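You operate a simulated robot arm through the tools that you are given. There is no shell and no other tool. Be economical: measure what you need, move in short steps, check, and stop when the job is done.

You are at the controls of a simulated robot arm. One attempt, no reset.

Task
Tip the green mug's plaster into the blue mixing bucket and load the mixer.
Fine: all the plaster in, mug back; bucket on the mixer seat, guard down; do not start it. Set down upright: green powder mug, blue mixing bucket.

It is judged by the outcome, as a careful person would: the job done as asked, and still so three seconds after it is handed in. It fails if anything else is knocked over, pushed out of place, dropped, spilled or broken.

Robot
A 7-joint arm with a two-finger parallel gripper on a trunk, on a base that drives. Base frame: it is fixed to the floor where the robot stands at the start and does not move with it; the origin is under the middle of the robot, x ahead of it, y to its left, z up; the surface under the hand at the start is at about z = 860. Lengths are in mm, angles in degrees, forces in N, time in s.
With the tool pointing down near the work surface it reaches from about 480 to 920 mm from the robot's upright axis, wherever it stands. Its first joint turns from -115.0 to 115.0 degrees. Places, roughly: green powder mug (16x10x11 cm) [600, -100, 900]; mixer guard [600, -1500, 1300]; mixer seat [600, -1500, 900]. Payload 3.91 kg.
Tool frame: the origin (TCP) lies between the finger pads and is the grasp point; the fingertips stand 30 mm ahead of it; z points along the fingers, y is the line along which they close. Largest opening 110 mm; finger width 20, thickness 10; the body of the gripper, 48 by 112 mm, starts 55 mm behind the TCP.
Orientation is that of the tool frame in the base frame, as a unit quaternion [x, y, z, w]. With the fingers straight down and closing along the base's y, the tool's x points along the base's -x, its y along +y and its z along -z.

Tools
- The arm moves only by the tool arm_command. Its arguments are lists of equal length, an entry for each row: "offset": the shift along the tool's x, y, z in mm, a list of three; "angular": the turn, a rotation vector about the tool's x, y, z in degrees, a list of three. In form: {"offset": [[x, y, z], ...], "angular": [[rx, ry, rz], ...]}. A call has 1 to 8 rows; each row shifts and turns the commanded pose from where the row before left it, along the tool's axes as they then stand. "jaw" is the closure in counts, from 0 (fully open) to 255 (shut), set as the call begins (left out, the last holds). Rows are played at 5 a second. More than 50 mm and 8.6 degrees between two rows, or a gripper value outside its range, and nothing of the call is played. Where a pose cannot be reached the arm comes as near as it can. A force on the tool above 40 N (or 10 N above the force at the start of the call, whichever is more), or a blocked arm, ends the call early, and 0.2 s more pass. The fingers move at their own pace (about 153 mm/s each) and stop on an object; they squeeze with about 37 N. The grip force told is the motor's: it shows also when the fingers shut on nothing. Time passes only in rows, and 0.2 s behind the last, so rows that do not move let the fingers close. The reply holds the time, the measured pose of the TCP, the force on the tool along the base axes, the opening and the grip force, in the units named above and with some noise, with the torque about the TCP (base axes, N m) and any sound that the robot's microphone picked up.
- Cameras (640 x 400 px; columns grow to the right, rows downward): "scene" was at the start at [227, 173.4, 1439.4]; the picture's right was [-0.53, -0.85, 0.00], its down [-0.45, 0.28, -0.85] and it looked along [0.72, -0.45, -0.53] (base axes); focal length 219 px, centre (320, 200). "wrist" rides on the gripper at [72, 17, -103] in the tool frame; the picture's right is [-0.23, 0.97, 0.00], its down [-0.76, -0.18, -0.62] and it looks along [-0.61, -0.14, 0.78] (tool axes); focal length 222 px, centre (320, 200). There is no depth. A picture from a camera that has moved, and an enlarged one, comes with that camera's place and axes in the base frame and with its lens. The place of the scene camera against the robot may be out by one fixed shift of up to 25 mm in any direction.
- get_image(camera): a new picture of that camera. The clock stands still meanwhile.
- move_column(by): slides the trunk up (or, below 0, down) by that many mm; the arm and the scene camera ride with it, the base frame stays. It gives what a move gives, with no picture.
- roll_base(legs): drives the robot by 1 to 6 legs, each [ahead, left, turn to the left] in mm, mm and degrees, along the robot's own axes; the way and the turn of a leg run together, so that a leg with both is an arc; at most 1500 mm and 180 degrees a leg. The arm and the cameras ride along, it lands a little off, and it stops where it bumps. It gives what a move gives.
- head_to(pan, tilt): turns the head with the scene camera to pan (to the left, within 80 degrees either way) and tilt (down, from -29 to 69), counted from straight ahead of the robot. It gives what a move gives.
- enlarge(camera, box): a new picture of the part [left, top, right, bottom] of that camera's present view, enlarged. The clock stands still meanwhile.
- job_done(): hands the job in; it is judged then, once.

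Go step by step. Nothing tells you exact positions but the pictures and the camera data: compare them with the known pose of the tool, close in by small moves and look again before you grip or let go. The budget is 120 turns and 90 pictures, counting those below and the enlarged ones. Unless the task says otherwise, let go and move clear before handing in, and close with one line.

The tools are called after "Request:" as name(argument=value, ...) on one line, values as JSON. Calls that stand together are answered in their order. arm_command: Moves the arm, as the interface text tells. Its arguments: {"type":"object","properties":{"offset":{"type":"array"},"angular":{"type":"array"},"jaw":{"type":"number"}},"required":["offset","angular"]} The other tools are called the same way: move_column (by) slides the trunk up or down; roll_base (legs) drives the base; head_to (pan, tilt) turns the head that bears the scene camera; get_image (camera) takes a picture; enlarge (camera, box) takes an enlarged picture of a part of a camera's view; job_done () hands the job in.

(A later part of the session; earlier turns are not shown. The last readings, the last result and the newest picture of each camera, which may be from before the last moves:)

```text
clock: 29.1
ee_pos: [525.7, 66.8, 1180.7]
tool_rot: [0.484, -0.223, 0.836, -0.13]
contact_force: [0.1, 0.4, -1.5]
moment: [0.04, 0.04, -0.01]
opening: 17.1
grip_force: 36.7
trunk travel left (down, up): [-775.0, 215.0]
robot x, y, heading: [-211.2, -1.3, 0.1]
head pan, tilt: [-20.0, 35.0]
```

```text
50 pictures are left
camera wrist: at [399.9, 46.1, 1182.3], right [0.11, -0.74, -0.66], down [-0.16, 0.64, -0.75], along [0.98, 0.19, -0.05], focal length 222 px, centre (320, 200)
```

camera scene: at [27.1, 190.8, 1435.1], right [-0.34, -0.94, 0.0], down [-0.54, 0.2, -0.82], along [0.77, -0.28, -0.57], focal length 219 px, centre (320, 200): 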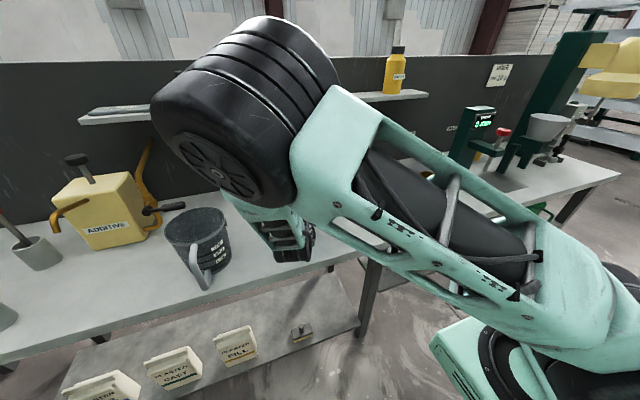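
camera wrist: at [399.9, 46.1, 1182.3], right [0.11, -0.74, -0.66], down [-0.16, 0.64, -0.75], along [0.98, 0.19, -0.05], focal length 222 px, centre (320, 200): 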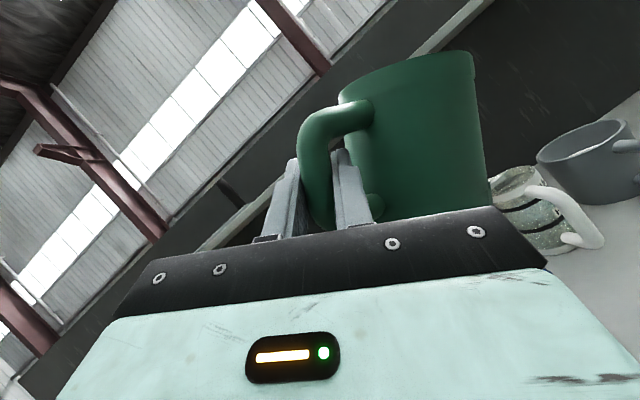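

The mug is empty, about 0.15 kg. I'll turn it back upright over the bucket in stages.

Request:
arm_command(offset=[[0, 0, 0], [0, 0, 0], [0, 0, 0], [0, 0, 0], [0, 0, 0], [0, 0, 0], [0, 0, 0], [0, 0, 0]], angular=[[-4, 0, 6.93], [-4, 0, 6.93], [-4, 0, 6.93], [-4, 0, 6.93], [-4, 0, 6.93], [-4, 0, 6.93], [-4, 0, 6.93], [-4, 0, 6.93]])

Request:
arm_command(offset=[[0, 0, 0], [0, 0, 0], [0, 0, 0], [0, 0, 0], [0, 0, 0], [0, 0, 0], [0, 0, 0], [0, 0, 0]], angular=[[-4, 0, 6.93], [-4, 0, 6.93], [-4, 0, 6.93], [-4, 0, 6.93], [-4, 0, 6.93], [-4, 0, 6.93], [-4, 0, 6.93], [-4, 0, 6.93]])

Request:
arm_command(offset=[[0, 0, 0], [0, 0, 0], [0, 0, 0]], angular=[[-3.67, 0, 6.35], [-3.67, 0, 6.35], [-3.67, 0, 6.35]])

Request:
get_image(camera="wrist")

Request:
get_image(camera="scene")

```text
clock: 30.9
ee_pos: [527.4, 66.1, 1181.6]
tool_rot: [-0.341, 0.634, -0.59, 0.367]
contact_force: [-0.7, 0.2, -1.4]
moment: [0.04, 0.02, 0.0]
opening: 16.8
grip_force: 37.7
trunk travel left (down, up): [-775.0, 215.0]
robot x, y, heading: [-204.2, 0.8, 0.2]
head pan, tilt: [-20.0, 35.0]
```

```text
clock: 32.7
ee_pos: [525.8, 67.3, 1181.0]
tool_rot: [-0.096, 0.85, -0.164, 0.491]
contact_force: [0.2, 0.8, -0.6]
moment: [-0.03, 0.03, 0.02]
opening: 16.9
grip_force: 36.8
trunk travel left (down, up): [-775.0, 215.0]
robot x, y, heading: [-207.0, 1.8, 0.0]
head pan, tilt: [-20.0, 35.0]
```

```text
clock: 33.5
ee_pos: [526.9, 68.1, 1180.7]
tool_rot: [0.001, 0.866, 0.001, 0.5]
contact_force: [1.1, -0.5, -1.3]
moment: [-0.06, 0.09, -0.02]
opening: 17.1
grip_force: 36.8
trunk travel left (down, up): [-775.0, 215.0]
robot x, y, heading: [-206.7, -2.5, -0.3]
head pan, tilt: [-20.0, 35.0]
```

```text
49 pictures are left
camera wrist: at [399.9, 83.5, 1170.5], right [0.11, 0.97, 0.2], down [-0.16, -0.18, 0.97], along [0.98, -0.14, 0.13], focal length 222 px, centre (320, 200)
```

wrist: 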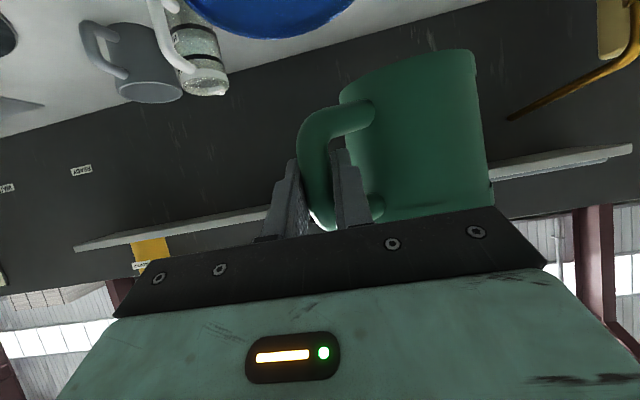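

```text
48 pictures are left
camera scene: at [27.1, 191.0, 1435.0], right [-0.34, -0.94, 0.0], down [-0.54, 0.2, -0.82], along [0.77, -0.28, -0.57], focal length 219 px, centre (320, 200)
```

scene: 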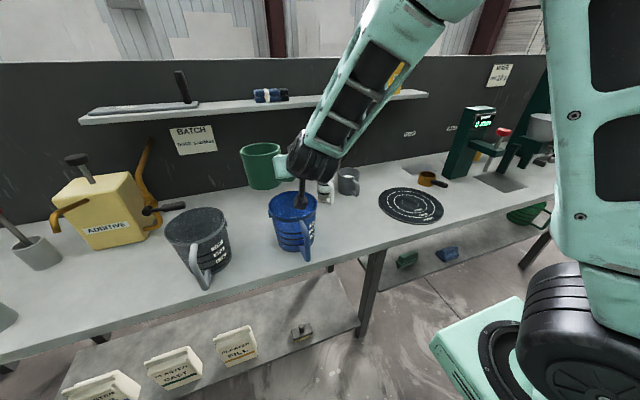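

The mug is upright and empty, swung about 50° round its handle. I'll measure its centre, then carry it back over its old spot.

Request:
enlarge(camera="scene", box=[220, 120, 340, 260])

Request:
arm_command(offset=[[-1.5, -33, 2.5], [-1.5, -33, 2.5], [-1.5, -33, 2.5], [-1.5, -33, 2.5], [-1.5, -33, 2.5], [-1.5, -33, 2.5], [-1.5, -33, 2.5], [-1.5, -33, 2.5]], angular=[[0, 0, 0], [0, 0, 0], [0, 0, 0], [0, 0, 0], [0, 0, 0], [0, 0, 0], [0, 0, 0], [0, 0, 0]])

Request:
enlarge(camera="scene", box=[250, 110, 410, 270])

```text
2.86 times, centred on (280, 190) of scene
camera zoom: at [27.1, 191.0, 1435.0], right [-0.34, -0.94, 0.0], down [-0.54, 0.2, -0.82], along [0.77, -0.28, -0.57], focal length 627 px, centre (434, 229)
```

zoom: 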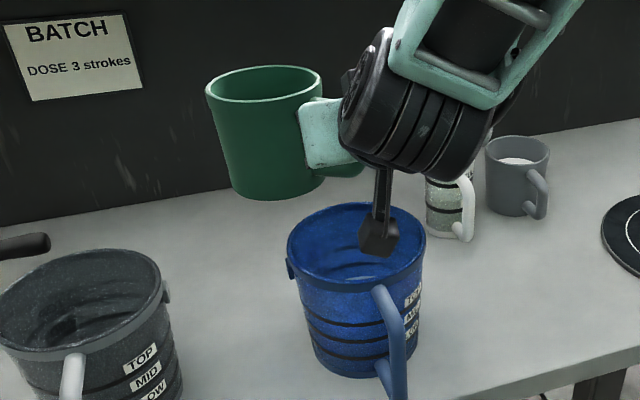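

```text
clock: 35.3
ee_pos: [550.0, -200.2, 1180.2]
tool_rot: [-0.001, 0.866, 0.001, 0.5]
contact_force: [0.3, 0.1, -0.9]
moment: [-0.04, 0.07, -0.02]
opening: 17.0
grip_force: 37.1
trunk travel left (down, up): [-775.0, 215.0]
robot x, y, heading: [-206.8, -1.6, 0.4]
head pan, tilt: [-20.0, 35.0]
```

```text
2.50 times, centred on (330, 190) of scene
camera zoom: at [27.1, 191.3, 1435.0], right [-0.34, -0.94, 0.0], down [-0.54, 0.2, -0.82], along [0.77, -0.28, -0.57], focal length 549 px, centre (295, 225)
```

zoom: 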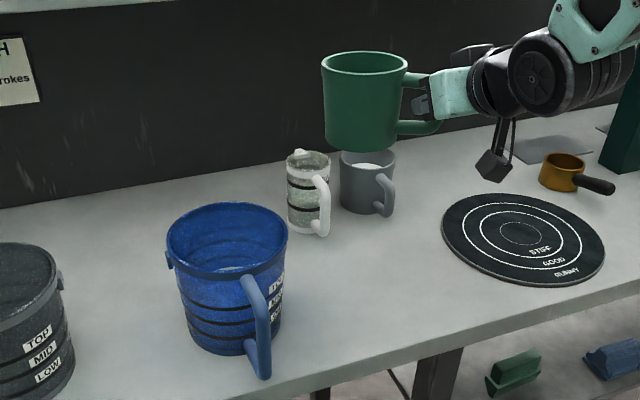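

Others stand about 200 mm behind, so there's room. Lowering toward the bench at the old spot.

Request:
arm_command(offset=[[23.5, 0, 13.6], [23.5, 0, 13.6], [23.5, 0, 13.6], [23.5, 0, 13.6], [23.5, 0, 13.6], [23.5, 0, 13.6], [23.5, 0, 13.6], [23.5, 0, 13.6]], angular=[[0, 0, 0], [0, 0, 0], [0, 0, 0], [0, 0, 0], [0, 0, 0], [0, 0, 0], [0, 0, 0], [0, 0, 0]])

Request:
enlarge(camera="scene", box=[280, 150, 400, 260])

Request:
get_image(camera="wrist")

```text
clock: 37.1
ee_pos: [548.8, -200.6, 963.4]
tool_rot: [-0.001, 0.866, 0.001, 0.501]
contact_force: [0.7, 0.0, 0.0]
moment: [-0.07, 0.06, 0.0]
opening: 17.0
grip_force: 36.5
trunk travel left (down, up): [-775.0, 215.0]
robot x, y, heading: [-206.8, 0.4, 0.1]
head pan, tilt: [-20.0, 35.0]
```

```text
3.64 times, centred on (340, 205) of scene
camera zoom: at [26.8, 190.8, 1435.2], right [-0.34, -0.94, 0.0], down [-0.54, 0.2, -0.82], along [0.77, -0.28, -0.57], focal length 798 px, centre (247, 182)
```

zoom: 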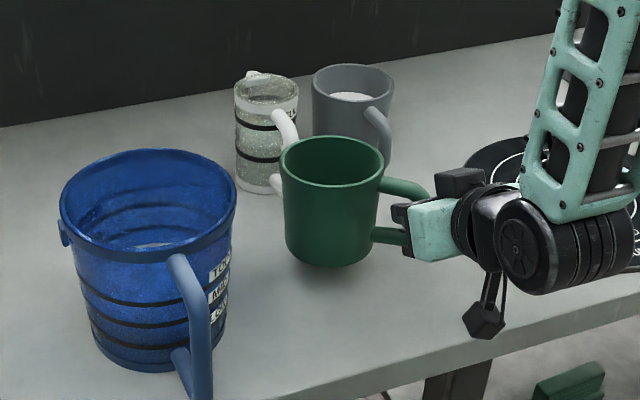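

```text
44 pictures are left
camera wrist: at [422.8, -183.9, 952.7], right [0.11, 0.97, 0.2], down [-0.16, -0.18, 0.97], along [0.98, -0.14, 0.14], focal length 222 px, centre (320, 200)
```

wrist: 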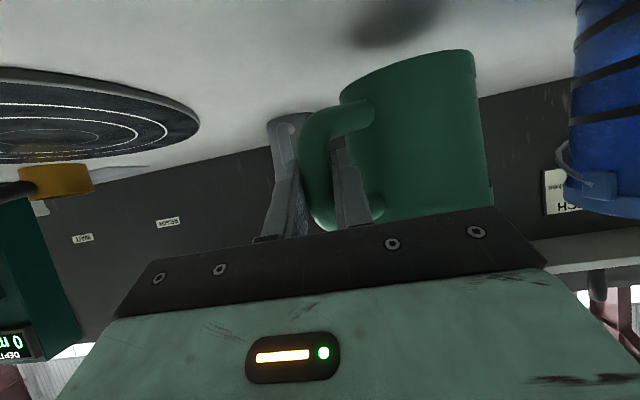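

The mug is within about 12 mm of its old spot. I'll correct that while lowering to just above the bench.

Request:
arm_command(offset=[[7.5, -2.5, 6.05], [7.5, -2.5, 6.05], [7.5, -2.5, 6.05], [7.5, -2.5, 6.05]], angular=[[0, 0, 0], [0, 0, 0], [0, 0, 0], [0, 0, 0]])

Request:
arm_command(offset=[[1.3, 0, 0.75], [1.3, 0, 0.75], [0.87, 0, 0.5], [0, 0, 0]], angular=[[0, 0, 0], [0, 0, 0], [0, 0, 0], [0, 0, 0]])

Request:
enlarge(camera="scene", box=[280, 150, 400, 260])

```text
clock: 38.1
ee_pos: [557.3, -208.6, 927.7]
tool_rot: [-0.001, 0.865, 0.001, 0.502]
contact_force: [-0.6, -0.9, 5.5]
moment: [0.42, -0.65, 0.04]
opening: 17.2
grip_force: 37.2
trunk travel left (down, up): [-775.0, 215.0]
robot x, y, heading: [-208.1, -2.0, 0.1]
head pan, tilt: [-20.0, 35.0]
```

```text
clock: 39.1
ee_pos: [554.1, -207.1, 923.0]
tool_rot: [0.0, 0.866, 0.0, 0.5]
contact_force: [-2.0, -2.1, 11.6]
moment: [0.38, -1.07, -0.12]
opening: 17.2
grip_force: 36.8
trunk travel left (down, up): [-775.0, 215.0]
robot x, y, heading: [-206.5, 2.2, 0.2]
head pan, tilt: [-20.0, 35.0]
```

```text
3.64 times, centred on (340, 205) of scene
camera zoom: at [26.5, 190.8, 1435.2], right [-0.34, -0.94, 0.0], down [-0.54, 0.2, -0.82], along [0.77, -0.28, -0.57], focal length 798 px, centre (247, 182)
```

zoom: 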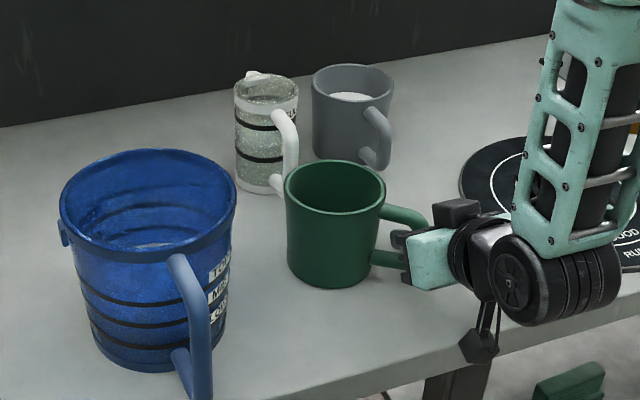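

The mug is down and I'm pressing slightly. I'll ease up 3 mm and loosen just a little, then swing the hand round the handle bar so the finger clears the mug's body.

Request:
arm_command(offset=[[-1.3, 0, -0.75], [-1.3, 0, -0.75], [0, 0, 0]], angular=[[0, 0, 0], [0, 0, 0], [0, 0, 0]])

Request:
arm_command(offset=[[0, 0, 0], [0, 0, 0]], angular=[[0, 0, 0], [0, 0, 0]], jaw=204)

Request:
get_image(camera="wrist")

```text
clock: 39.9
ee_pos: [555.7, -208.2, 925.2]
tool_rot: [-0.001, 0.867, 0.001, 0.499]
contact_force: [-0.7, -0.2, -1.3]
moment: [0.0, 0.05, 0.01]
opening: 17.0
grip_force: 36.9
trunk travel left (down, up): [-775.0, 215.0]
robot x, y, heading: [-209.6, 0.1, 0.1]
head pan, tilt: [-20.0, 35.0]
```

```text
clock: 40.5
ee_pos: [556.4, -208.0, 925.6]
tool_rot: [0.0, 0.866, 0.0, 0.5]
contact_force: [0.1, 0.6, -0.2]
moment: [0.02, 0.0, 0.04]
opening: 22.2
grip_force: 0.0
trunk travel left (down, up): [-775.0, 215.0]
robot x, y, heading: [-208.4, -4.8, 0.3]
head pan, tilt: [-20.0, 35.0]
```

```text
42 pictures are left
camera wrist: at [429.8, -191.1, 914.9], right [0.11, 0.97, 0.2], down [-0.16, -0.18, 0.97], along [0.98, -0.14, 0.13], focal length 222 px, centre (320, 200)
```

wrist: 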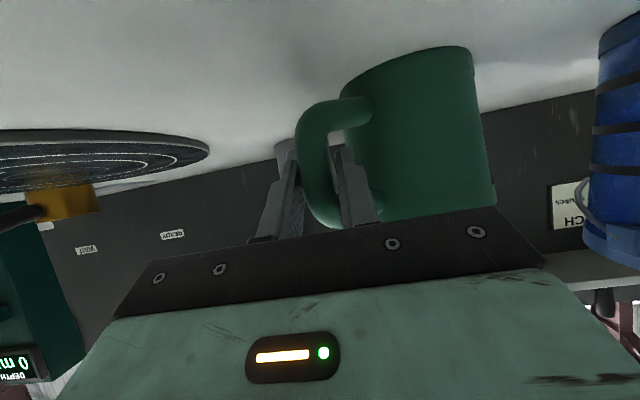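

The mug stands free with a 22 mm gap around the bar. I'll draw back horizontally so the inner finger slides out of the handle loop.

Request:
arm_command(offset=[[5, 0, -8.66], [5, 0, -8.66], [7.5, 0, -13], [7.5, 0, -13], [7.5, 0, -13], [7.5, 0, -13]], angular=[[0, 0, 0], [0, 0, 0], [0, 0, 0], [0, 0, 0], [0, 0, 0], [0, 0, 0]])

Request:
enlarge(camera="scene", box=[260, 150, 400, 280])

Request:
get_image(camera="wrist")

```text
clock: 41.9
ee_pos: [477.2, -208.9, 923.9]
tool_rot: [0.0, 0.866, 0.0, 0.501]
contact_force: [0.0, 0.4, -0.1]
moment: [0.0, -0.03, 0.0]
opening: 22.0
grip_force: 0.0
trunk travel left (down, up): [-775.0, 215.0]
robot x, y, heading: [-207.2, -0.4, 0.0]
head pan, tilt: [-20.0, 35.0]
```

```text
3.08 times, centred on (330, 215) of scene
camera zoom: at [27.1, 190.8, 1435.1], right [-0.34, -0.94, 0.0], down [-0.54, 0.2, -0.82], along [0.77, -0.28, -0.57], focal length 675 px, centre (289, 154)
```

zoom: 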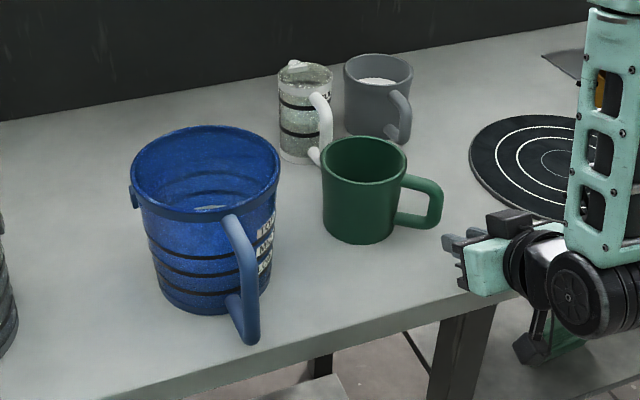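

```text
40 pictures are left
camera wrist: at [350.5, -191.2, 913.9], right [0.11, 0.97, 0.2], down [-0.16, -0.18, 0.97], along [0.98, -0.14, 0.14], focal length 222 px, centre (320, 200)
```

wrist: 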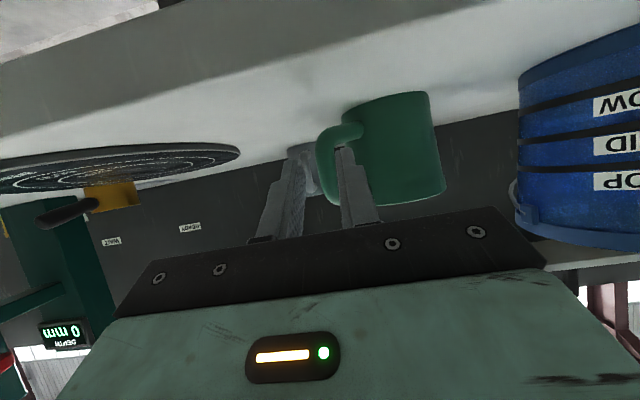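

The green mug is back, upright and empty. Next is the bucket: I'll back the base off 120 mm and bring the hand in line with its handle to measure it.

Request:
roll_base(legs=[[-110, 0, 0]])

Request:
arm_command(offset=[[-8, 34, -4.5], [-8, 34, -4.5], [-8, 34, -4.5], [-8, 34, -4.5], [-8, 34, -4.5], [-8, 34, -4.5], [-8, 34, -4.5], [-8, 34, -4.5]], angular=[[0, 0, 0], [0, 0, 0], [0, 0, 0], [0, 0, 0], [0, 0, 0], [0, 0, 0], [0, 0, 0], [0, 0, 0]], jaw=0)

Request:
get_image(camera="wrist")

Request:
get_image(camera="scene")

```text
clock: 43.1
ee_pos: [368.9, -209.4, 923.7]
tool_rot: [0.0, 0.866, 0.0, 0.5]
contact_force: [1.0, 0.2, 0.2]
moment: [-0.02, -0.01, 0.02]
opening: 22.2
grip_force: 0.1
trunk travel left (down, up): [-775.0, 215.0]
robot x, y, heading: [-313.0, 2.3, 0.2]
head pan, tilt: [-20.0, 35.0]
```

```text
clock: 44.9
ee_pos: [369.1, 59.3, 1000.0]
tool_rot: [0.0, 0.866, 0.001, 0.5]
contact_force: [-0.1, -0.2, -0.1]
moment: [-0.02, -0.03, 0.04]
opening: 110.1
grip_force: 0.2
trunk travel left (down, up): [-775.0, 215.0]
robot x, y, heading: [-315.4, 1.2, -0.0]
head pan, tilt: [-20.0, 35.0]
```

```text
39 pictures are left
camera wrist: at [243.6, 76.8, 989.4], right [0.11, 0.97, 0.2], down [-0.16, -0.18, 0.97], along [0.98, -0.14, 0.13], focal length 222 px, centre (320, 200)
```

wrist: 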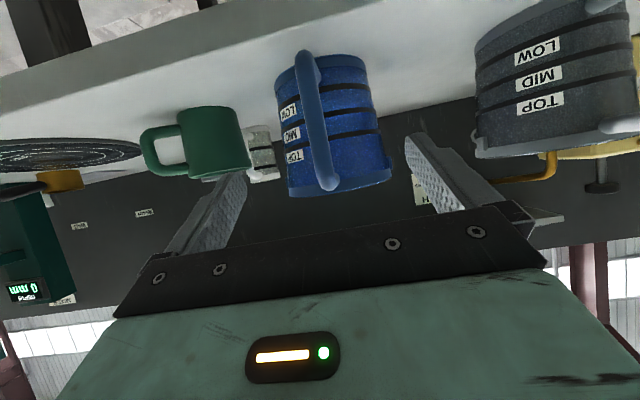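

```text
38 pictures are left
camera scene: at [-79.9, 189.9, 1435.1], right [-0.34, -0.94, 0.0], down [-0.54, 0.2, -0.82], along [0.77, -0.28, -0.57], focal length 219 px, centre (320, 200)
```

scene: 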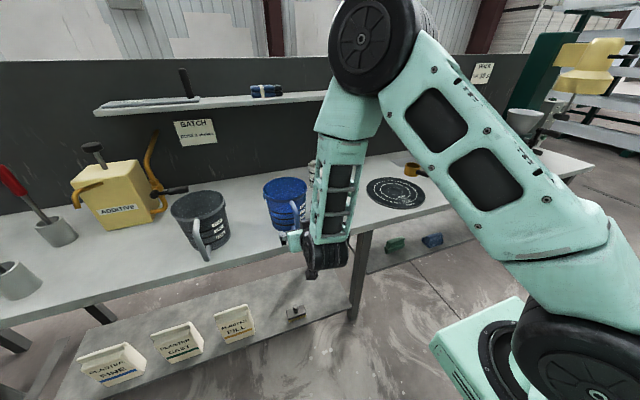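

The bucket's handle bar is a thick vertical bar near (465, 56), from about z = 890 to 997. I'll grip it with the fingers running nearly along the bar, which resists drooping best, so I'm pitching the hand steeply down.

Request:
arm_command(offset=[[-43, 0, -24.8], [-43, 0, -24.8], [0, 0, 0], [0, 0, 0], [0, 0, 0], [0, 0, 0], [0, 0, 0], [0, 0, 0]], angular=[[0, 0, 0], [0, 0, 0], [0, 7.5, 0], [0, 7.5, 0], [0, 7.5, 0], [0, 7.5, 0], [0, 7.5, 0], [0, 7.5, 0]])

Request:
get_image(camera="wrist")

```text
clock: 46.7
ee_pos: [369.7, 63.4, 1097.7]
tool_rot: [-0.001, 0.991, 0.001, 0.131]
contact_force: [-0.5, -0.1, -1.2]
moment: [-0.05, 0.02, -0.03]
opening: 109.9
grip_force: 0.0
trunk travel left (down, up): [-775.0, 215.0]
robot x, y, heading: [-313.4, -0.1, -0.1]
head pan, tilt: [-20.0, 35.0]
```

```text
37 pictures are left
camera wrist: at [272.6, 80.6, 1179.6], right [0.22, 0.97, 0.06], down [0.57, -0.18, 0.8], along [0.79, -0.14, -0.6], focal length 222 px, centre (320, 200)
```

wrist: 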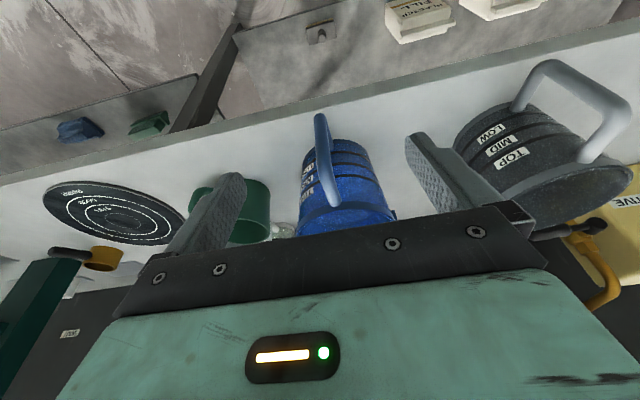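

I'll zoom in on the handle before descending.

Request:
enlarge(camera="wrist", box=[270, 95, 410, 235])

Request:
arm_command(offset=[[-35, -2, 9], [-35, -1.5, 9]], angular=[[0, 0, 0], [0, 0, 0]])

Request:
get_image(camera="wrist")

Request:
enlarge(camera="scene", box=[220, 150, 340, 260])

```text
2.86 times, centred on (340, 165) of wrist
camera zoom: at [272.6, 80.6, 1179.6], right [0.22, 0.97, 0.06], down [0.57, -0.18, 0.8], along [0.79, -0.14, -0.6], focal length 635 px, centre (263, 300)
```

zoom: 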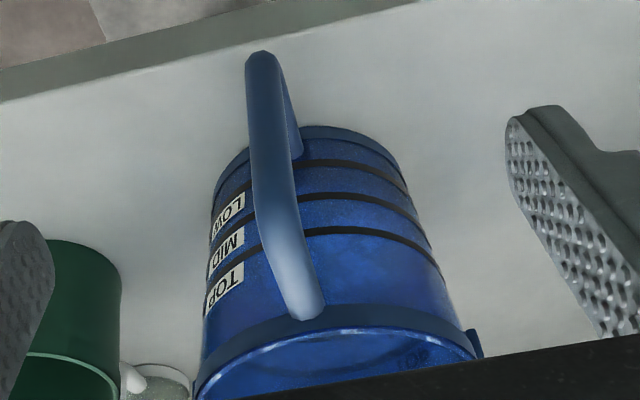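

```text
clock: 47.3
ee_pos: [441.7, 60.5, 1097.0]
tool_rot: [0.0, 0.991, 0.0, 0.131]
contact_force: [-0.9, 0.0, 0.6]
moment: [-0.01, 0.01, -0.02]
opening: 109.9
grip_force: 0.0
trunk travel left (down, up): [-775.0, 215.0]
robot x, y, heading: [-311.9, -0.7, -0.2]
head pan, tilt: [-20.0, 35.0]
```

```text
35 pictures are left
camera wrist: at [344.7, 77.0, 1178.8], right [0.22, 0.97, 0.06], down [0.57, -0.18, 0.8], along [0.79, -0.14, -0.6], focal length 222 px, centre (320, 200)
```

wrist: 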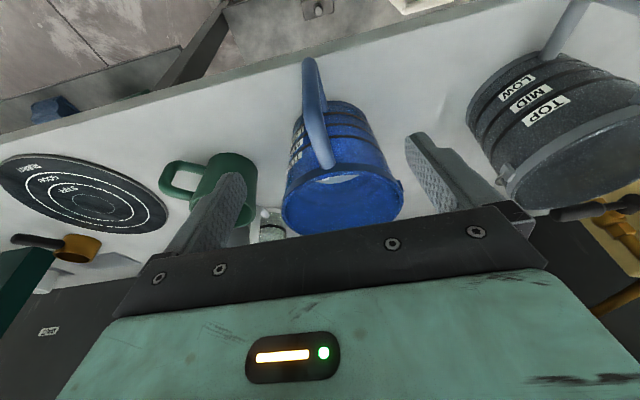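

```text
3.64 times, centred on (280, 205) of scene
camera zoom: at [-80.6, 190.6, 1435.2], right [-0.34, -0.94, 0.0], down [-0.54, 0.2, -0.82], along [0.77, -0.28, -0.57], focal length 798 px, centre (466, 182)
```

zoom: 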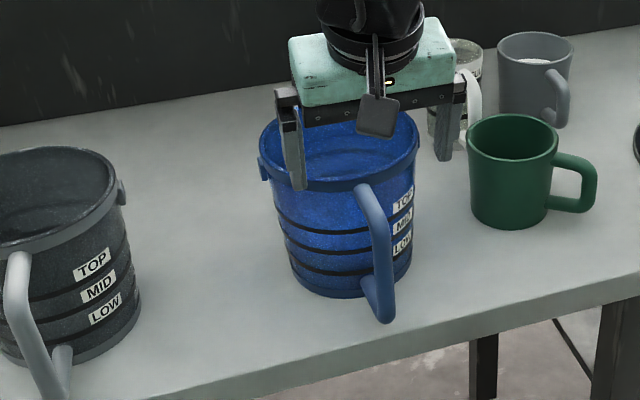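

The bar centre is near (462, 56) and it stands vertical. I'll descend partway, straddling it, and check.

Request:
arm_command(offset=[[0.1, -1.1, 21], [0.1, -1.1, 21], [0.1, -1.1, 21], [0.1, -1.1, 21]], angular=[[0, 0, 0], [0, 0, 0], [0, 0, 0], [0, 0, 0]])

Request:
get_image(camera="wrist")

Request:
enlarge(camera="scene", box=[240, 170, 330, 250])

```text
clock: 48.3
ee_pos: [462.6, 56.0, 1015.1]
tool_rot: [0.0, 0.991, 0.0, 0.131]
contact_force: [-0.1, -0.3, -0.2]
moment: [0.02, 0.0, -0.01]
opening: 110.1
grip_force: 0.0
trunk travel left (down, up): [-775.0, 215.0]
robot x, y, heading: [-314.5, 1.5, 0.1]
head pan, tilt: [-20.0, 35.0]
```

```text
33 pictures are left
camera wrist: at [365.2, 73.0, 1096.8], right [0.22, 0.97, 0.06], down [0.57, -0.18, 0.8], along [0.79, -0.14, -0.6], focal length 222 px, centre (320, 200)
```

wrist: 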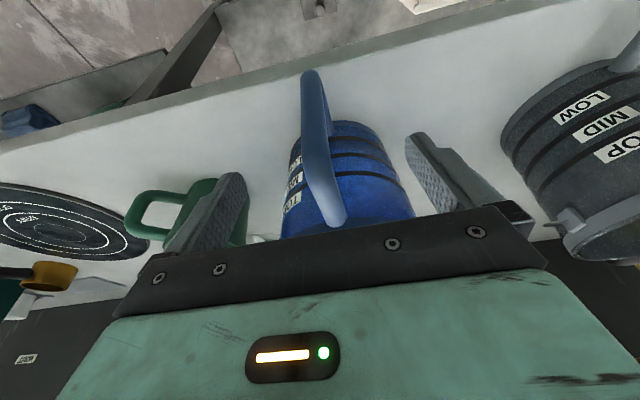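

```text
5.00 times, centred on (285, 210) of scene
camera zoom: at [-80.3, 190.4, 1435.2], right [-0.34, -0.94, 0.0], down [-0.54, 0.2, -0.82], along [0.77, -0.28, -0.57], focal length 1097 px, centre (495, 150)
```

zoom: 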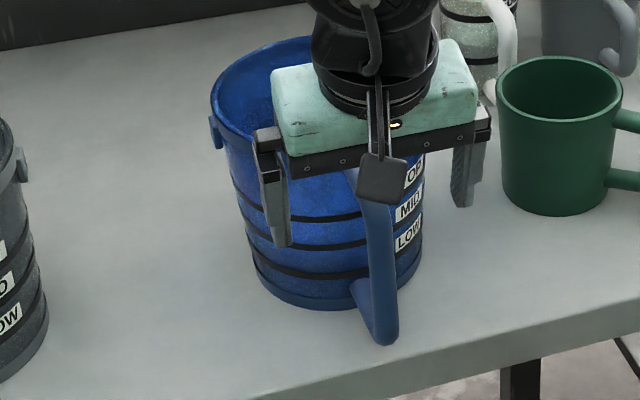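

The bar lies centred between the fingers. I'll go down 58 mm more and then close gently.

Request:
arm_command(offset=[[3.8, 0, 14], [3.8, 0, 14], [3.8, 0, 14], [3.8, 0, 14]], angular=[[0, 0, 0], [0, 0, 0], [0, 0, 0], [0, 0, 0]])

Request:
arm_command(offset=[[0, 0, 0], [0, 0, 0]], angular=[[0, 0, 0], [0, 0, 0]], jaw=150)

Request:
get_image(camera="wrist")

Request:
enlarge(camera="scene", box=[240, 170, 330, 250])

```text
clock: 49.3
ee_pos: [462.0, 57.4, 958.7]
tool_rot: [0.0, 0.991, 0.001, 0.131]
contact_force: [0.3, 0.1, -0.7]
moment: [0.0, -0.03, 0.0]
opening: 109.9
grip_force: 0.0
trunk travel left (down, up): [-775.0, 215.0]
robot x, y, heading: [-315.1, -0.6, 0.1]
head pan, tilt: [-20.0, 35.0]
```

```text
clock: 49.9
ee_pos: [462.3, 56.9, 959.4]
tool_rot: [0.0, 0.991, 0.001, 0.131]
contact_force: [-0.4, 0.0, -0.1]
moment: [0.01, -0.01, -0.01]
opening: 45.2
grip_force: 0.1
trunk travel left (down, up): [-775.0, 215.0]
robot x, y, heading: [-316.0, 2.1, 0.0]
head pan, tilt: [-20.0, 35.0]
```

```text
31 pictures are left
camera wrist: at [365.7, 73.5, 1041.3], right [0.22, 0.97, 0.06], down [0.57, -0.18, 0.8], along [0.79, -0.14, -0.6], focal length 222 px, centre (320, 200)
```

wrist: 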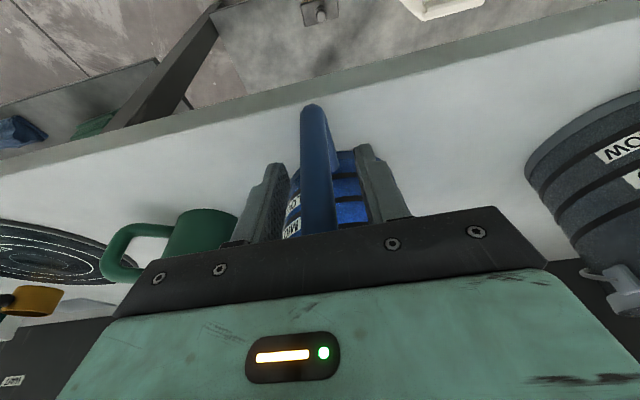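

```text
5.00 times, centred on (285, 210) of scene
camera zoom: at [-80.1, 190.4, 1435.1], right [-0.34, -0.94, 0.0], down [-0.54, 0.2, -0.82], along [0.77, -0.28, -0.57], focal length 1097 px, centre (495, 150)
```

zoom: 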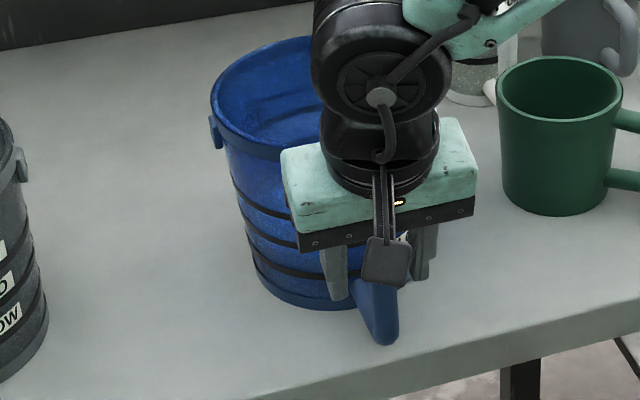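

The bar is centred between the fingers. Closing now.

Request:
arm_command(offset=[[0, 0, 0], [0, 0, 0], [0, 0, 0]], angular=[[0, 0, 0], [0, 0, 0], [0, 0, 0]], jaw=255)

Request:
arm_command(offset=[[-0.5, 0, -1.9], [-0.5, 0, -1.9], [-0.5, 0, -1.9], [0, 0, 0], [0, 0, 0]], angular=[[0, 0, 0], [0, 0, 0], [0, 0, 0], [0, 0, 0], [0, 0, 0]])

Request:
get_image(camera="wrist")

Request:
enlarge(camera="scene", box=[240, 170, 330, 250])

```text
clock: 50.7
ee_pos: [463.5, 56.7, 959.1]
tool_rot: [0.0, 0.991, -0.001, 0.131]
contact_force: [-0.4, -0.6, 0.6]
moment: [-0.04, -0.01, 0.02]
opening: 17.5
grip_force: 37.3
trunk travel left (down, up): [-775.0, 215.0]
robot x, y, heading: [-315.6, 1.4, 0.1]
head pan, tilt: [-20.0, 35.0]
```

```text
clock: 51.9
ee_pos: [462.4, 56.6, 964.6]
tool_rot: [0.001, 0.991, -0.001, 0.131]
contact_force: [-0.5, 0.7, -0.3]
moment: [-0.05, 1.17, -0.03]
opening: 17.6
grip_force: 36.6
trunk travel left (down, up): [-775.0, 215.0]
robot x, y, heading: [-315.2, -2.4, -0.2]
head pan, tilt: [-20.0, 35.0]
```

```text
29 pictures are left
camera wrist: at [366.3, 72.4, 1045.7], right [0.22, 0.97, 0.06], down [0.57, -0.18, 0.8], along [0.79, -0.14, -0.6], focal length 222 px, centre (320, 200)
```

wrist: 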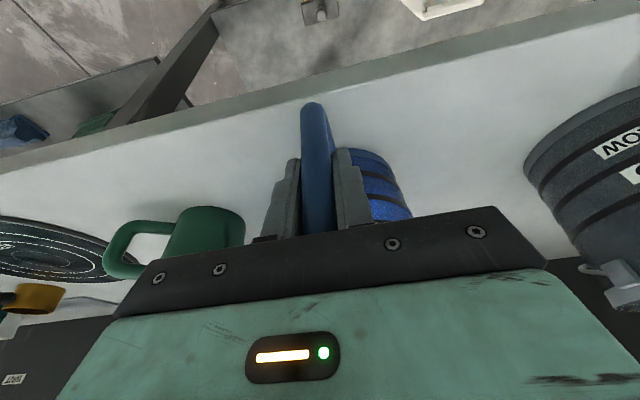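

```text
5.00 times, centred on (285, 210) of scene
camera zoom: at [-79.5, 190.4, 1435.0], right [-0.34, -0.94, 0.0], down [-0.54, 0.2, -0.82], along [0.77, -0.28, -0.57], focal length 1097 px, centre (495, 150)
```

zoom: 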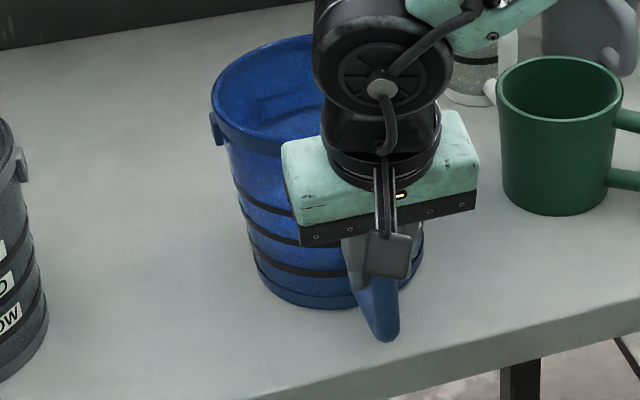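

The lift took a 1.2 Nm moment but no vertical force yet, so the far edge is still bearing. I'll lift a few millimetres more, carefully.

Request:
arm_command(offset=[[-0.5, 0, -1.9], [-0.5, 0, -1.9], [-0.5, 0, -1.9], [0, 0, 0]], angular=[[0, 0, 0], [0, 0, 0], [0, 0, 0], [0, 0, 0]])

Request:
enlarge(camera="scene", box=[240, 170, 330, 250])

```text
clock: 52.9
ee_pos: [465.0, 54.5, 969.5]
tool_rot: [0.0, 0.992, 0.0, 0.13]
contact_force: [-0.6, -1.0, -10.7]
moment: [-0.04, 1.04, -0.04]
opening: 17.4
grip_force: 37.0
trunk travel left (down, up): [-775.0, 215.0]
robot x, y, heading: [-316.0, -1.0, 0.0]
head pan, tilt: [-20.0, 35.0]
```

```text
5.00 times, centred on (285, 210) of scene
camera zoom: at [-79.6, 190.5, 1435.0], right [-0.34, -0.94, 0.0], down [-0.54, 0.2, -0.82], along [0.77, -0.28, -0.57], focal length 1097 px, centre (495, 150)
```

zoom: 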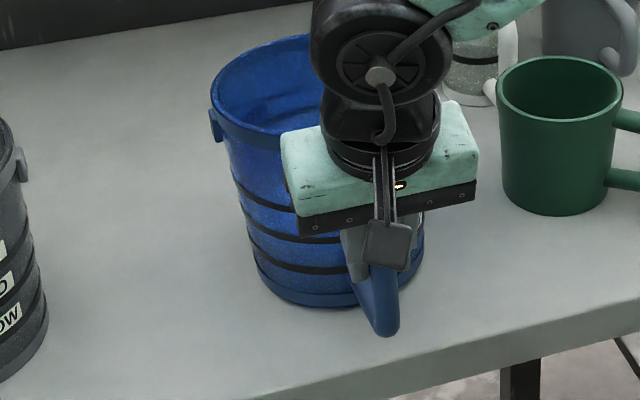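

The load is coming on: 10.7 N and 1.04 Nm. A few more millimetres will show whether it hangs level.

Request:
arm_command(offset=[[-0.5, 0, -1.9], [-0.5, 0, -1.9], [-0.5, 0, -1.9], [-0.5, 0, -1.9], [0, 0, 0], [0, 0, 0]], angular=[[0, 0, 0], [0, 0, 0], [0, 0, 0], [0, 0, 0], [0, 0, 0], [0, 0, 0]])

Request:
get_image(camera="wrist")

Request:
enlarge(camera="scene", box=[240, 170, 330, 250])

```text
clock: 54.3
ee_pos: [463.6, 55.4, 979.2]
tool_rot: [0.0, 0.992, 0.0, 0.13]
contact_force: [-0.1, -0.4, -9.4]
moment: [-0.08, 1.01, -0.04]
opening: 17.7
grip_force: 36.5
trunk travel left (down, up): [-775.0, 215.0]
robot x, y, heading: [-314.2, -0.3, 0.2]
head pan, tilt: [-20.0, 35.0]
```

```text
26 pictures are left
camera wrist: at [367.0, 72.3, 1059.6], right [0.22, 0.97, 0.06], down [0.57, -0.18, 0.8], along [0.79, -0.14, -0.6], focal length 222 px, centre (320, 200)
```

wrist: 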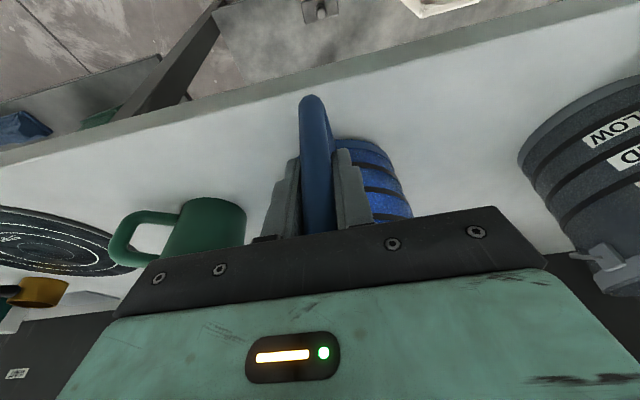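

```text
5.00 times, centred on (285, 210) of scene
camera zoom: at [-79.6, 190.4, 1435.0], right [-0.34, -0.94, 0.0], down [-0.54, 0.2, -0.82], along [0.77, -0.28, -0.57], focal length 1097 px, centre (495, 150)
```

zoom: 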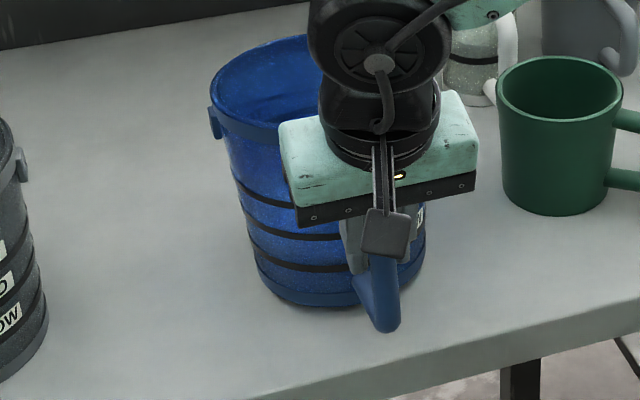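

The pinch on the bar slips in rotation at about 1 Nm, while the bucket (about 12 N) needs about 1.5 Nm, so this grip can't carry it level. I'll set it back down and instead pinch the bucket's rim wall, where the finger pads resist the droop directly.

Request:
arm_command(offset=[[0.65, 0, 2.4], [0.65, 0, 2.4], [0.65, 0, 2.4], [0.65, 0, 2.4], [0.65, 0, 2.4], [0.65, 0, 2.4], [0.65, 0, 2.4], [0, 0, 0]], angular=[[0, 0, 0], [0, 0, 0], [0, 0, 0], [0, 0, 0], [0, 0, 0], [0, 0, 0], [0, 0, 0], [0, 0, 0]])

Request:
arm_command(offset=[[0.4, 0, 1.6], [0, 0, 0]], angular=[[0, 0, 0], [0, 0, 0]])

```text
clock: 56.1
ee_pos: [463.7, 56.7, 961.4]
tool_rot: [0.001, 0.991, 0.0, 0.131]
contact_force: [-5.1, 1.0, 4.4]
moment: [-0.01, -1.08, 0.11]
opening: 17.8
grip_force: 36.7
trunk travel left (down, up): [-775.0, 215.0]
robot x, y, heading: [-312.2, -0.3, 0.2]
head pan, tilt: [-20.0, 35.0]
```

```text
clock: 56.7
ee_pos: [463.9, 55.9, 961.1]
tool_rot: [-0.001, 0.991, 0.002, 0.131]
contact_force: [-3.4, 0.8, 7.0]
moment: [-0.09, -0.78, 0.06]
opening: 17.8
grip_force: 36.9
trunk travel left (down, up): [-775.0, 215.0]
robot x, y, heading: [-314.3, -1.7, -0.0]
head pan, tilt: [-20.0, 35.0]
```

It's flat on the bench again. I'll release and rise clear.

Request:
arm_command(offset=[[0, 0, 0], [0, 0, 0], [-2.6, 0, -9.7], [-5.2, 0, -19.3], [-10.4, 0, -38.6], [-11.4, 0, -42.5], [-11.4, 0, -42.5]], angular=[[0, 0, 0], [0, 0, 0], [0, 0, 0], [0, 0, 0], [0, 0, 0], [0, 0, 0], [0, 0, 0]], jaw=120)

Request:
enlarge(camera="scene", box=[220, 150, 340, 260])

Request:
get_image(camera="wrist")

```text
clock: 58.3
ee_pos: [458.7, 58.3, 1119.8]
tool_rot: [0.0, 0.992, 0.0, 0.129]
contact_force: [0.2, -0.6, -1.1]
moment: [-0.01, 0.05, -0.02]
opening: 58.4
grip_force: 0.2
trunk travel left (down, up): [-775.0, 215.0]
robot x, y, heading: [-311.9, -1.6, 0.1]
head pan, tilt: [-20.0, 35.0]
```

```text
3.64 times, centred on (280, 205) of scene
camera zoom: at [-79.7, 190.5, 1435.0], right [-0.34, -0.94, 0.0], down [-0.54, 0.2, -0.82], along [0.77, -0.28, -0.57], focal length 798 px, centre (466, 182)
```

zoom: 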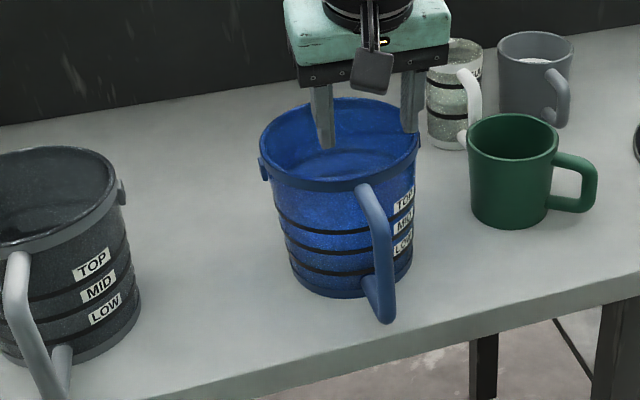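

```text
23 pictures are left
camera wrist: at [363.3, 74.4, 1200.9], right [0.22, 0.97, 0.06], down [0.58, -0.18, 0.8], along [0.79, -0.14, -0.6], focal length 222 px, centre (320, 200)
```

wrist: 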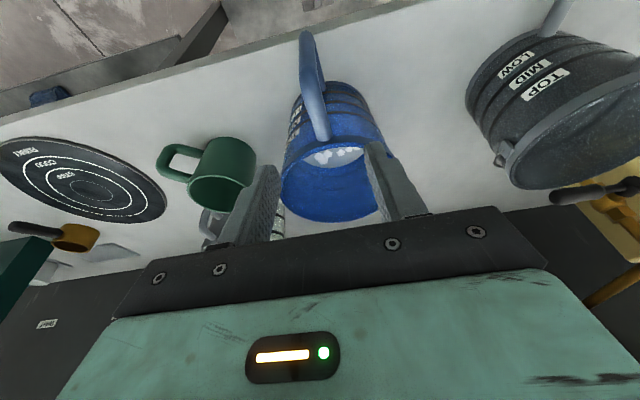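

The bucket hasn't moved. Before choosing where to grip the rim, I'll look at the mixer.

Request:
head_to(pan=-62, tilt=15)

Request:
get_image(camera="scene")

```text
clock: 59.4
ee_pos: [461.3, 58.3, 1119.2]
tool_rot: [0.0, 0.991, -0.001, 0.13]
contact_force: [0.8, 0.7, 0.2]
moment: [-0.01, 0.0, -0.02]
opening: 58.3
grip_force: 0.0
trunk travel left (down, up): [-775.0, 215.0]
robot x, y, heading: [-314.3, -3.5, -0.1]
head pan, tilt: [-62.0, 15.0]
```

```text
22 pictures are left
camera scene: at [-118.9, 138.1, 1467.0], right [-0.88, -0.47, 0.0], down [-0.12, 0.23, -0.97], along [0.45, -0.85, -0.26], focal length 219 px, centre (320, 200)
```

scene: 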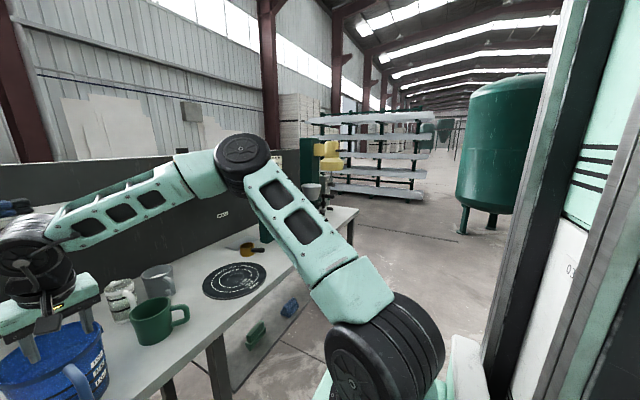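

Request:
enlarge(camera="scene", box=[285, 125, 365, 215])

```text
4.44 times, centred on (325, 170) of scene
camera zoom: at [-118.9, 138.1, 1467.0], right [-0.88, -0.47, 0.0], down [-0.12, 0.23, -0.97], along [0.45, -0.85, -0.26], focal length 975 px, centre (298, 333)
```

zoom: 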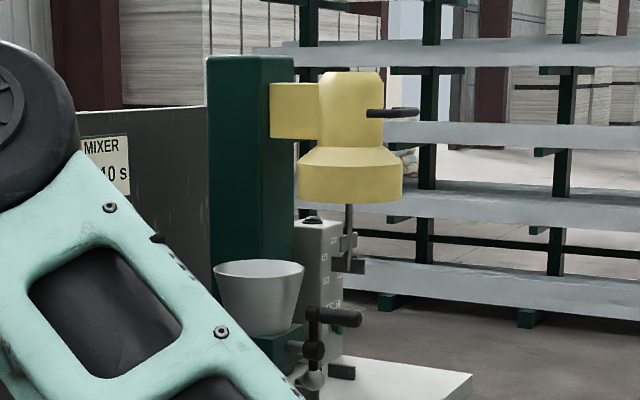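

The mixer's yellow guard hangs over the seat with a grip handle, and there's open space below it. I'll pinch the rim wall at about 125° azimuth, clear of the handle and the side lugs, with the hand leaning back toward the robot so it stays clear of the guard. First I'll reorient in place above the bucket.

Request:
arm_command(offset=[[0, 0, 0], [0, 0, 0], [0, 0, 0], [0, 0, 0], [0, 0, 0], [0, 0, 0], [0, 0, 0], [0, 0, 0]], angular=[[-1.81, 0, -6.76], [-1.81, 0, -6.76], [-1.81, 0, -6.76], [-1.81, 0, -6.76], [-1.81, 0, -6.76], [0, -6.67, 0], [0, -6.67, 0], [0, -6.67, 0]], jaw=120)

Request:
head_to(pan=-15, tilt=35)

```text
clock: 61.2
ee_pos: [462.9, 54.8, 1118.6]
tool_rot: [-0.288, 0.909, 0.091, 0.287]
contact_force: [0.1, -0.1, 0.0]
moment: [-0.01, 0.0, 0.0]
opening: 58.2
grip_force: 0.0
trunk travel left (down, up): [-775.0, 215.0]
robot x, y, heading: [-312.5, -1.2, -0.0]
head pan, tilt: [-62.0, 15.0]
```

```text
clock: 62.4
ee_pos: [462.1, 55.1, 1118.0]
tool_rot: [-0.287, 0.91, 0.091, 0.286]
contact_force: [-0.1, -0.1, 0.6]
moment: [0.01, 0.0, 0.01]
opening: 58.3
grip_force: 0.1
trunk travel left (down, up): [-775.0, 215.0]
robot x, y, heading: [-314.0, 2.7, -0.2]
head pan, tilt: [-15.0, 35.0]
```

Orientation is as planned. Moving over the rim point and checking alignment from both cameras.

Request:
arm_command(offset=[[-20, 3, 18], [-20, 3, 18], [-20, 3, 18], [-20, 3, 18]], angular=[[0, 0, 0], [0, 0, 0], [0, 0, 0], [0, 0, 0]])

Request:
get_image(camera="wrist")

Request:
enlarge(camera="scene", box=[220, 140, 340, 260])

```text
clock: 63.4
ee_pos: [544.9, 124.2, 1103.0]
tool_rot: [-0.287, 0.91, 0.091, 0.287]
contact_force: [-0.4, 0.2, 1.1]
moment: [0.0, 0.01, 0.01]
opening: 58.4
grip_force: 0.1
trunk travel left (down, up): [-775.0, 215.0]
robot x, y, heading: [-313.8, 5.6, 0.0]
head pan, tilt: [-15.0, 35.0]
```

```text
20 pictures are left
camera wrist: at [437.7, 70.6, 1147.1], right [-0.41, 0.9, 0.13], down [0.32, 0.01, 0.95], along [0.86, 0.43, -0.29], focal length 222 px, centre (320, 200)
```

wrist: 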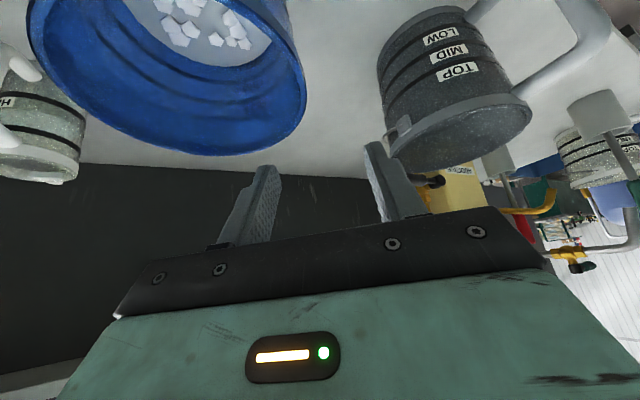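

```text
3.33 times, centred on (280, 200) of scene
camera zoom: at [-78.0, 197.4, 1435.2], right [-0.26, -0.97, 0.0], down [-0.55, 0.15, -0.82], along [0.79, -0.21, -0.57], focal length 732 px, centre (453, 200)
```

zoom: 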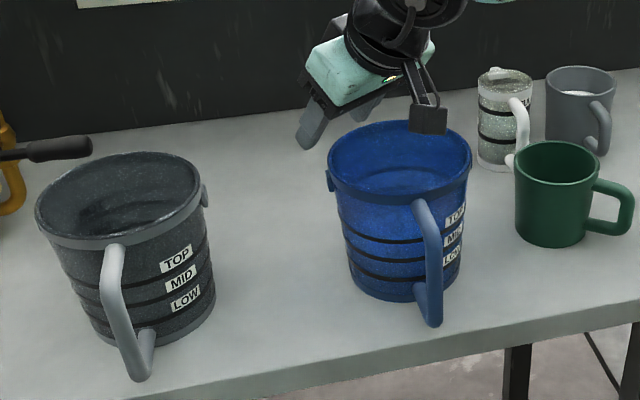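

The rim projects right between the fingers. Descending 100 mm, so one finger goes inside and one outside.

Request:
arm_command(offset=[[11.5, 0, 16.4], [11.5, 0, 16.4], [11.5, 0, 16.4], [11.5, 0, 16.4], [11.5, 0, 16.4]], angular=[[0, 0, 0], [0, 0, 0], [0, 0, 0], [0, 0, 0], [0, 0, 0]])

Request:
get_image(camera="wrist")

Request:
enlarge(camera="scene", box=[240, 150, 330, 250])

```text
clock: 64.5
ee_pos: [544.2, 126.6, 1004.1]
tool_rot: [-0.287, 0.909, 0.091, 0.288]
contact_force: [-0.4, -0.5, -0.7]
moment: [0.02, -0.02, 0.01]
opening: 58.3
grip_force: 0.0
trunk travel left (down, up): [-775.0, 215.0]
robot x, y, heading: [-315.3, 1.8, 0.3]
head pan, tilt: [-15.0, 35.0]
```

```text
18 pictures are left
camera wrist: at [436.9, 71.9, 1048.6], right [-0.41, 0.9, 0.13], down [0.32, 0.01, 0.95], along [0.86, 0.43, -0.29], focal length 222 px, centre (320, 200)
```

wrist: 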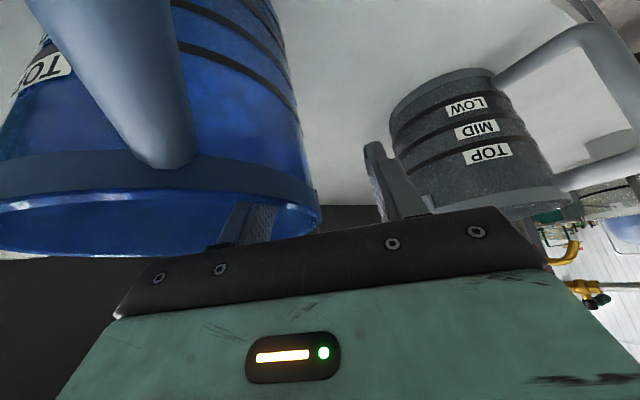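

```text
4.00 times, centred on (285, 200) of scene
camera zoom: at [-77.9, 197.7, 1435.2], right [-0.26, -0.97, 0.0], down [-0.55, 0.15, -0.82], along [0.79, -0.21, -0.57], focal length 878 px, centre (460, 200)
```

zoom: 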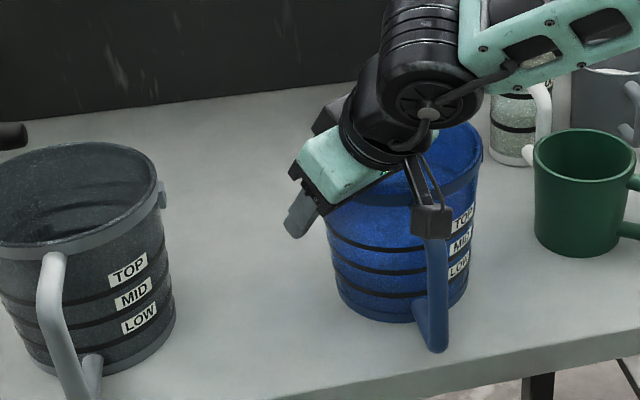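

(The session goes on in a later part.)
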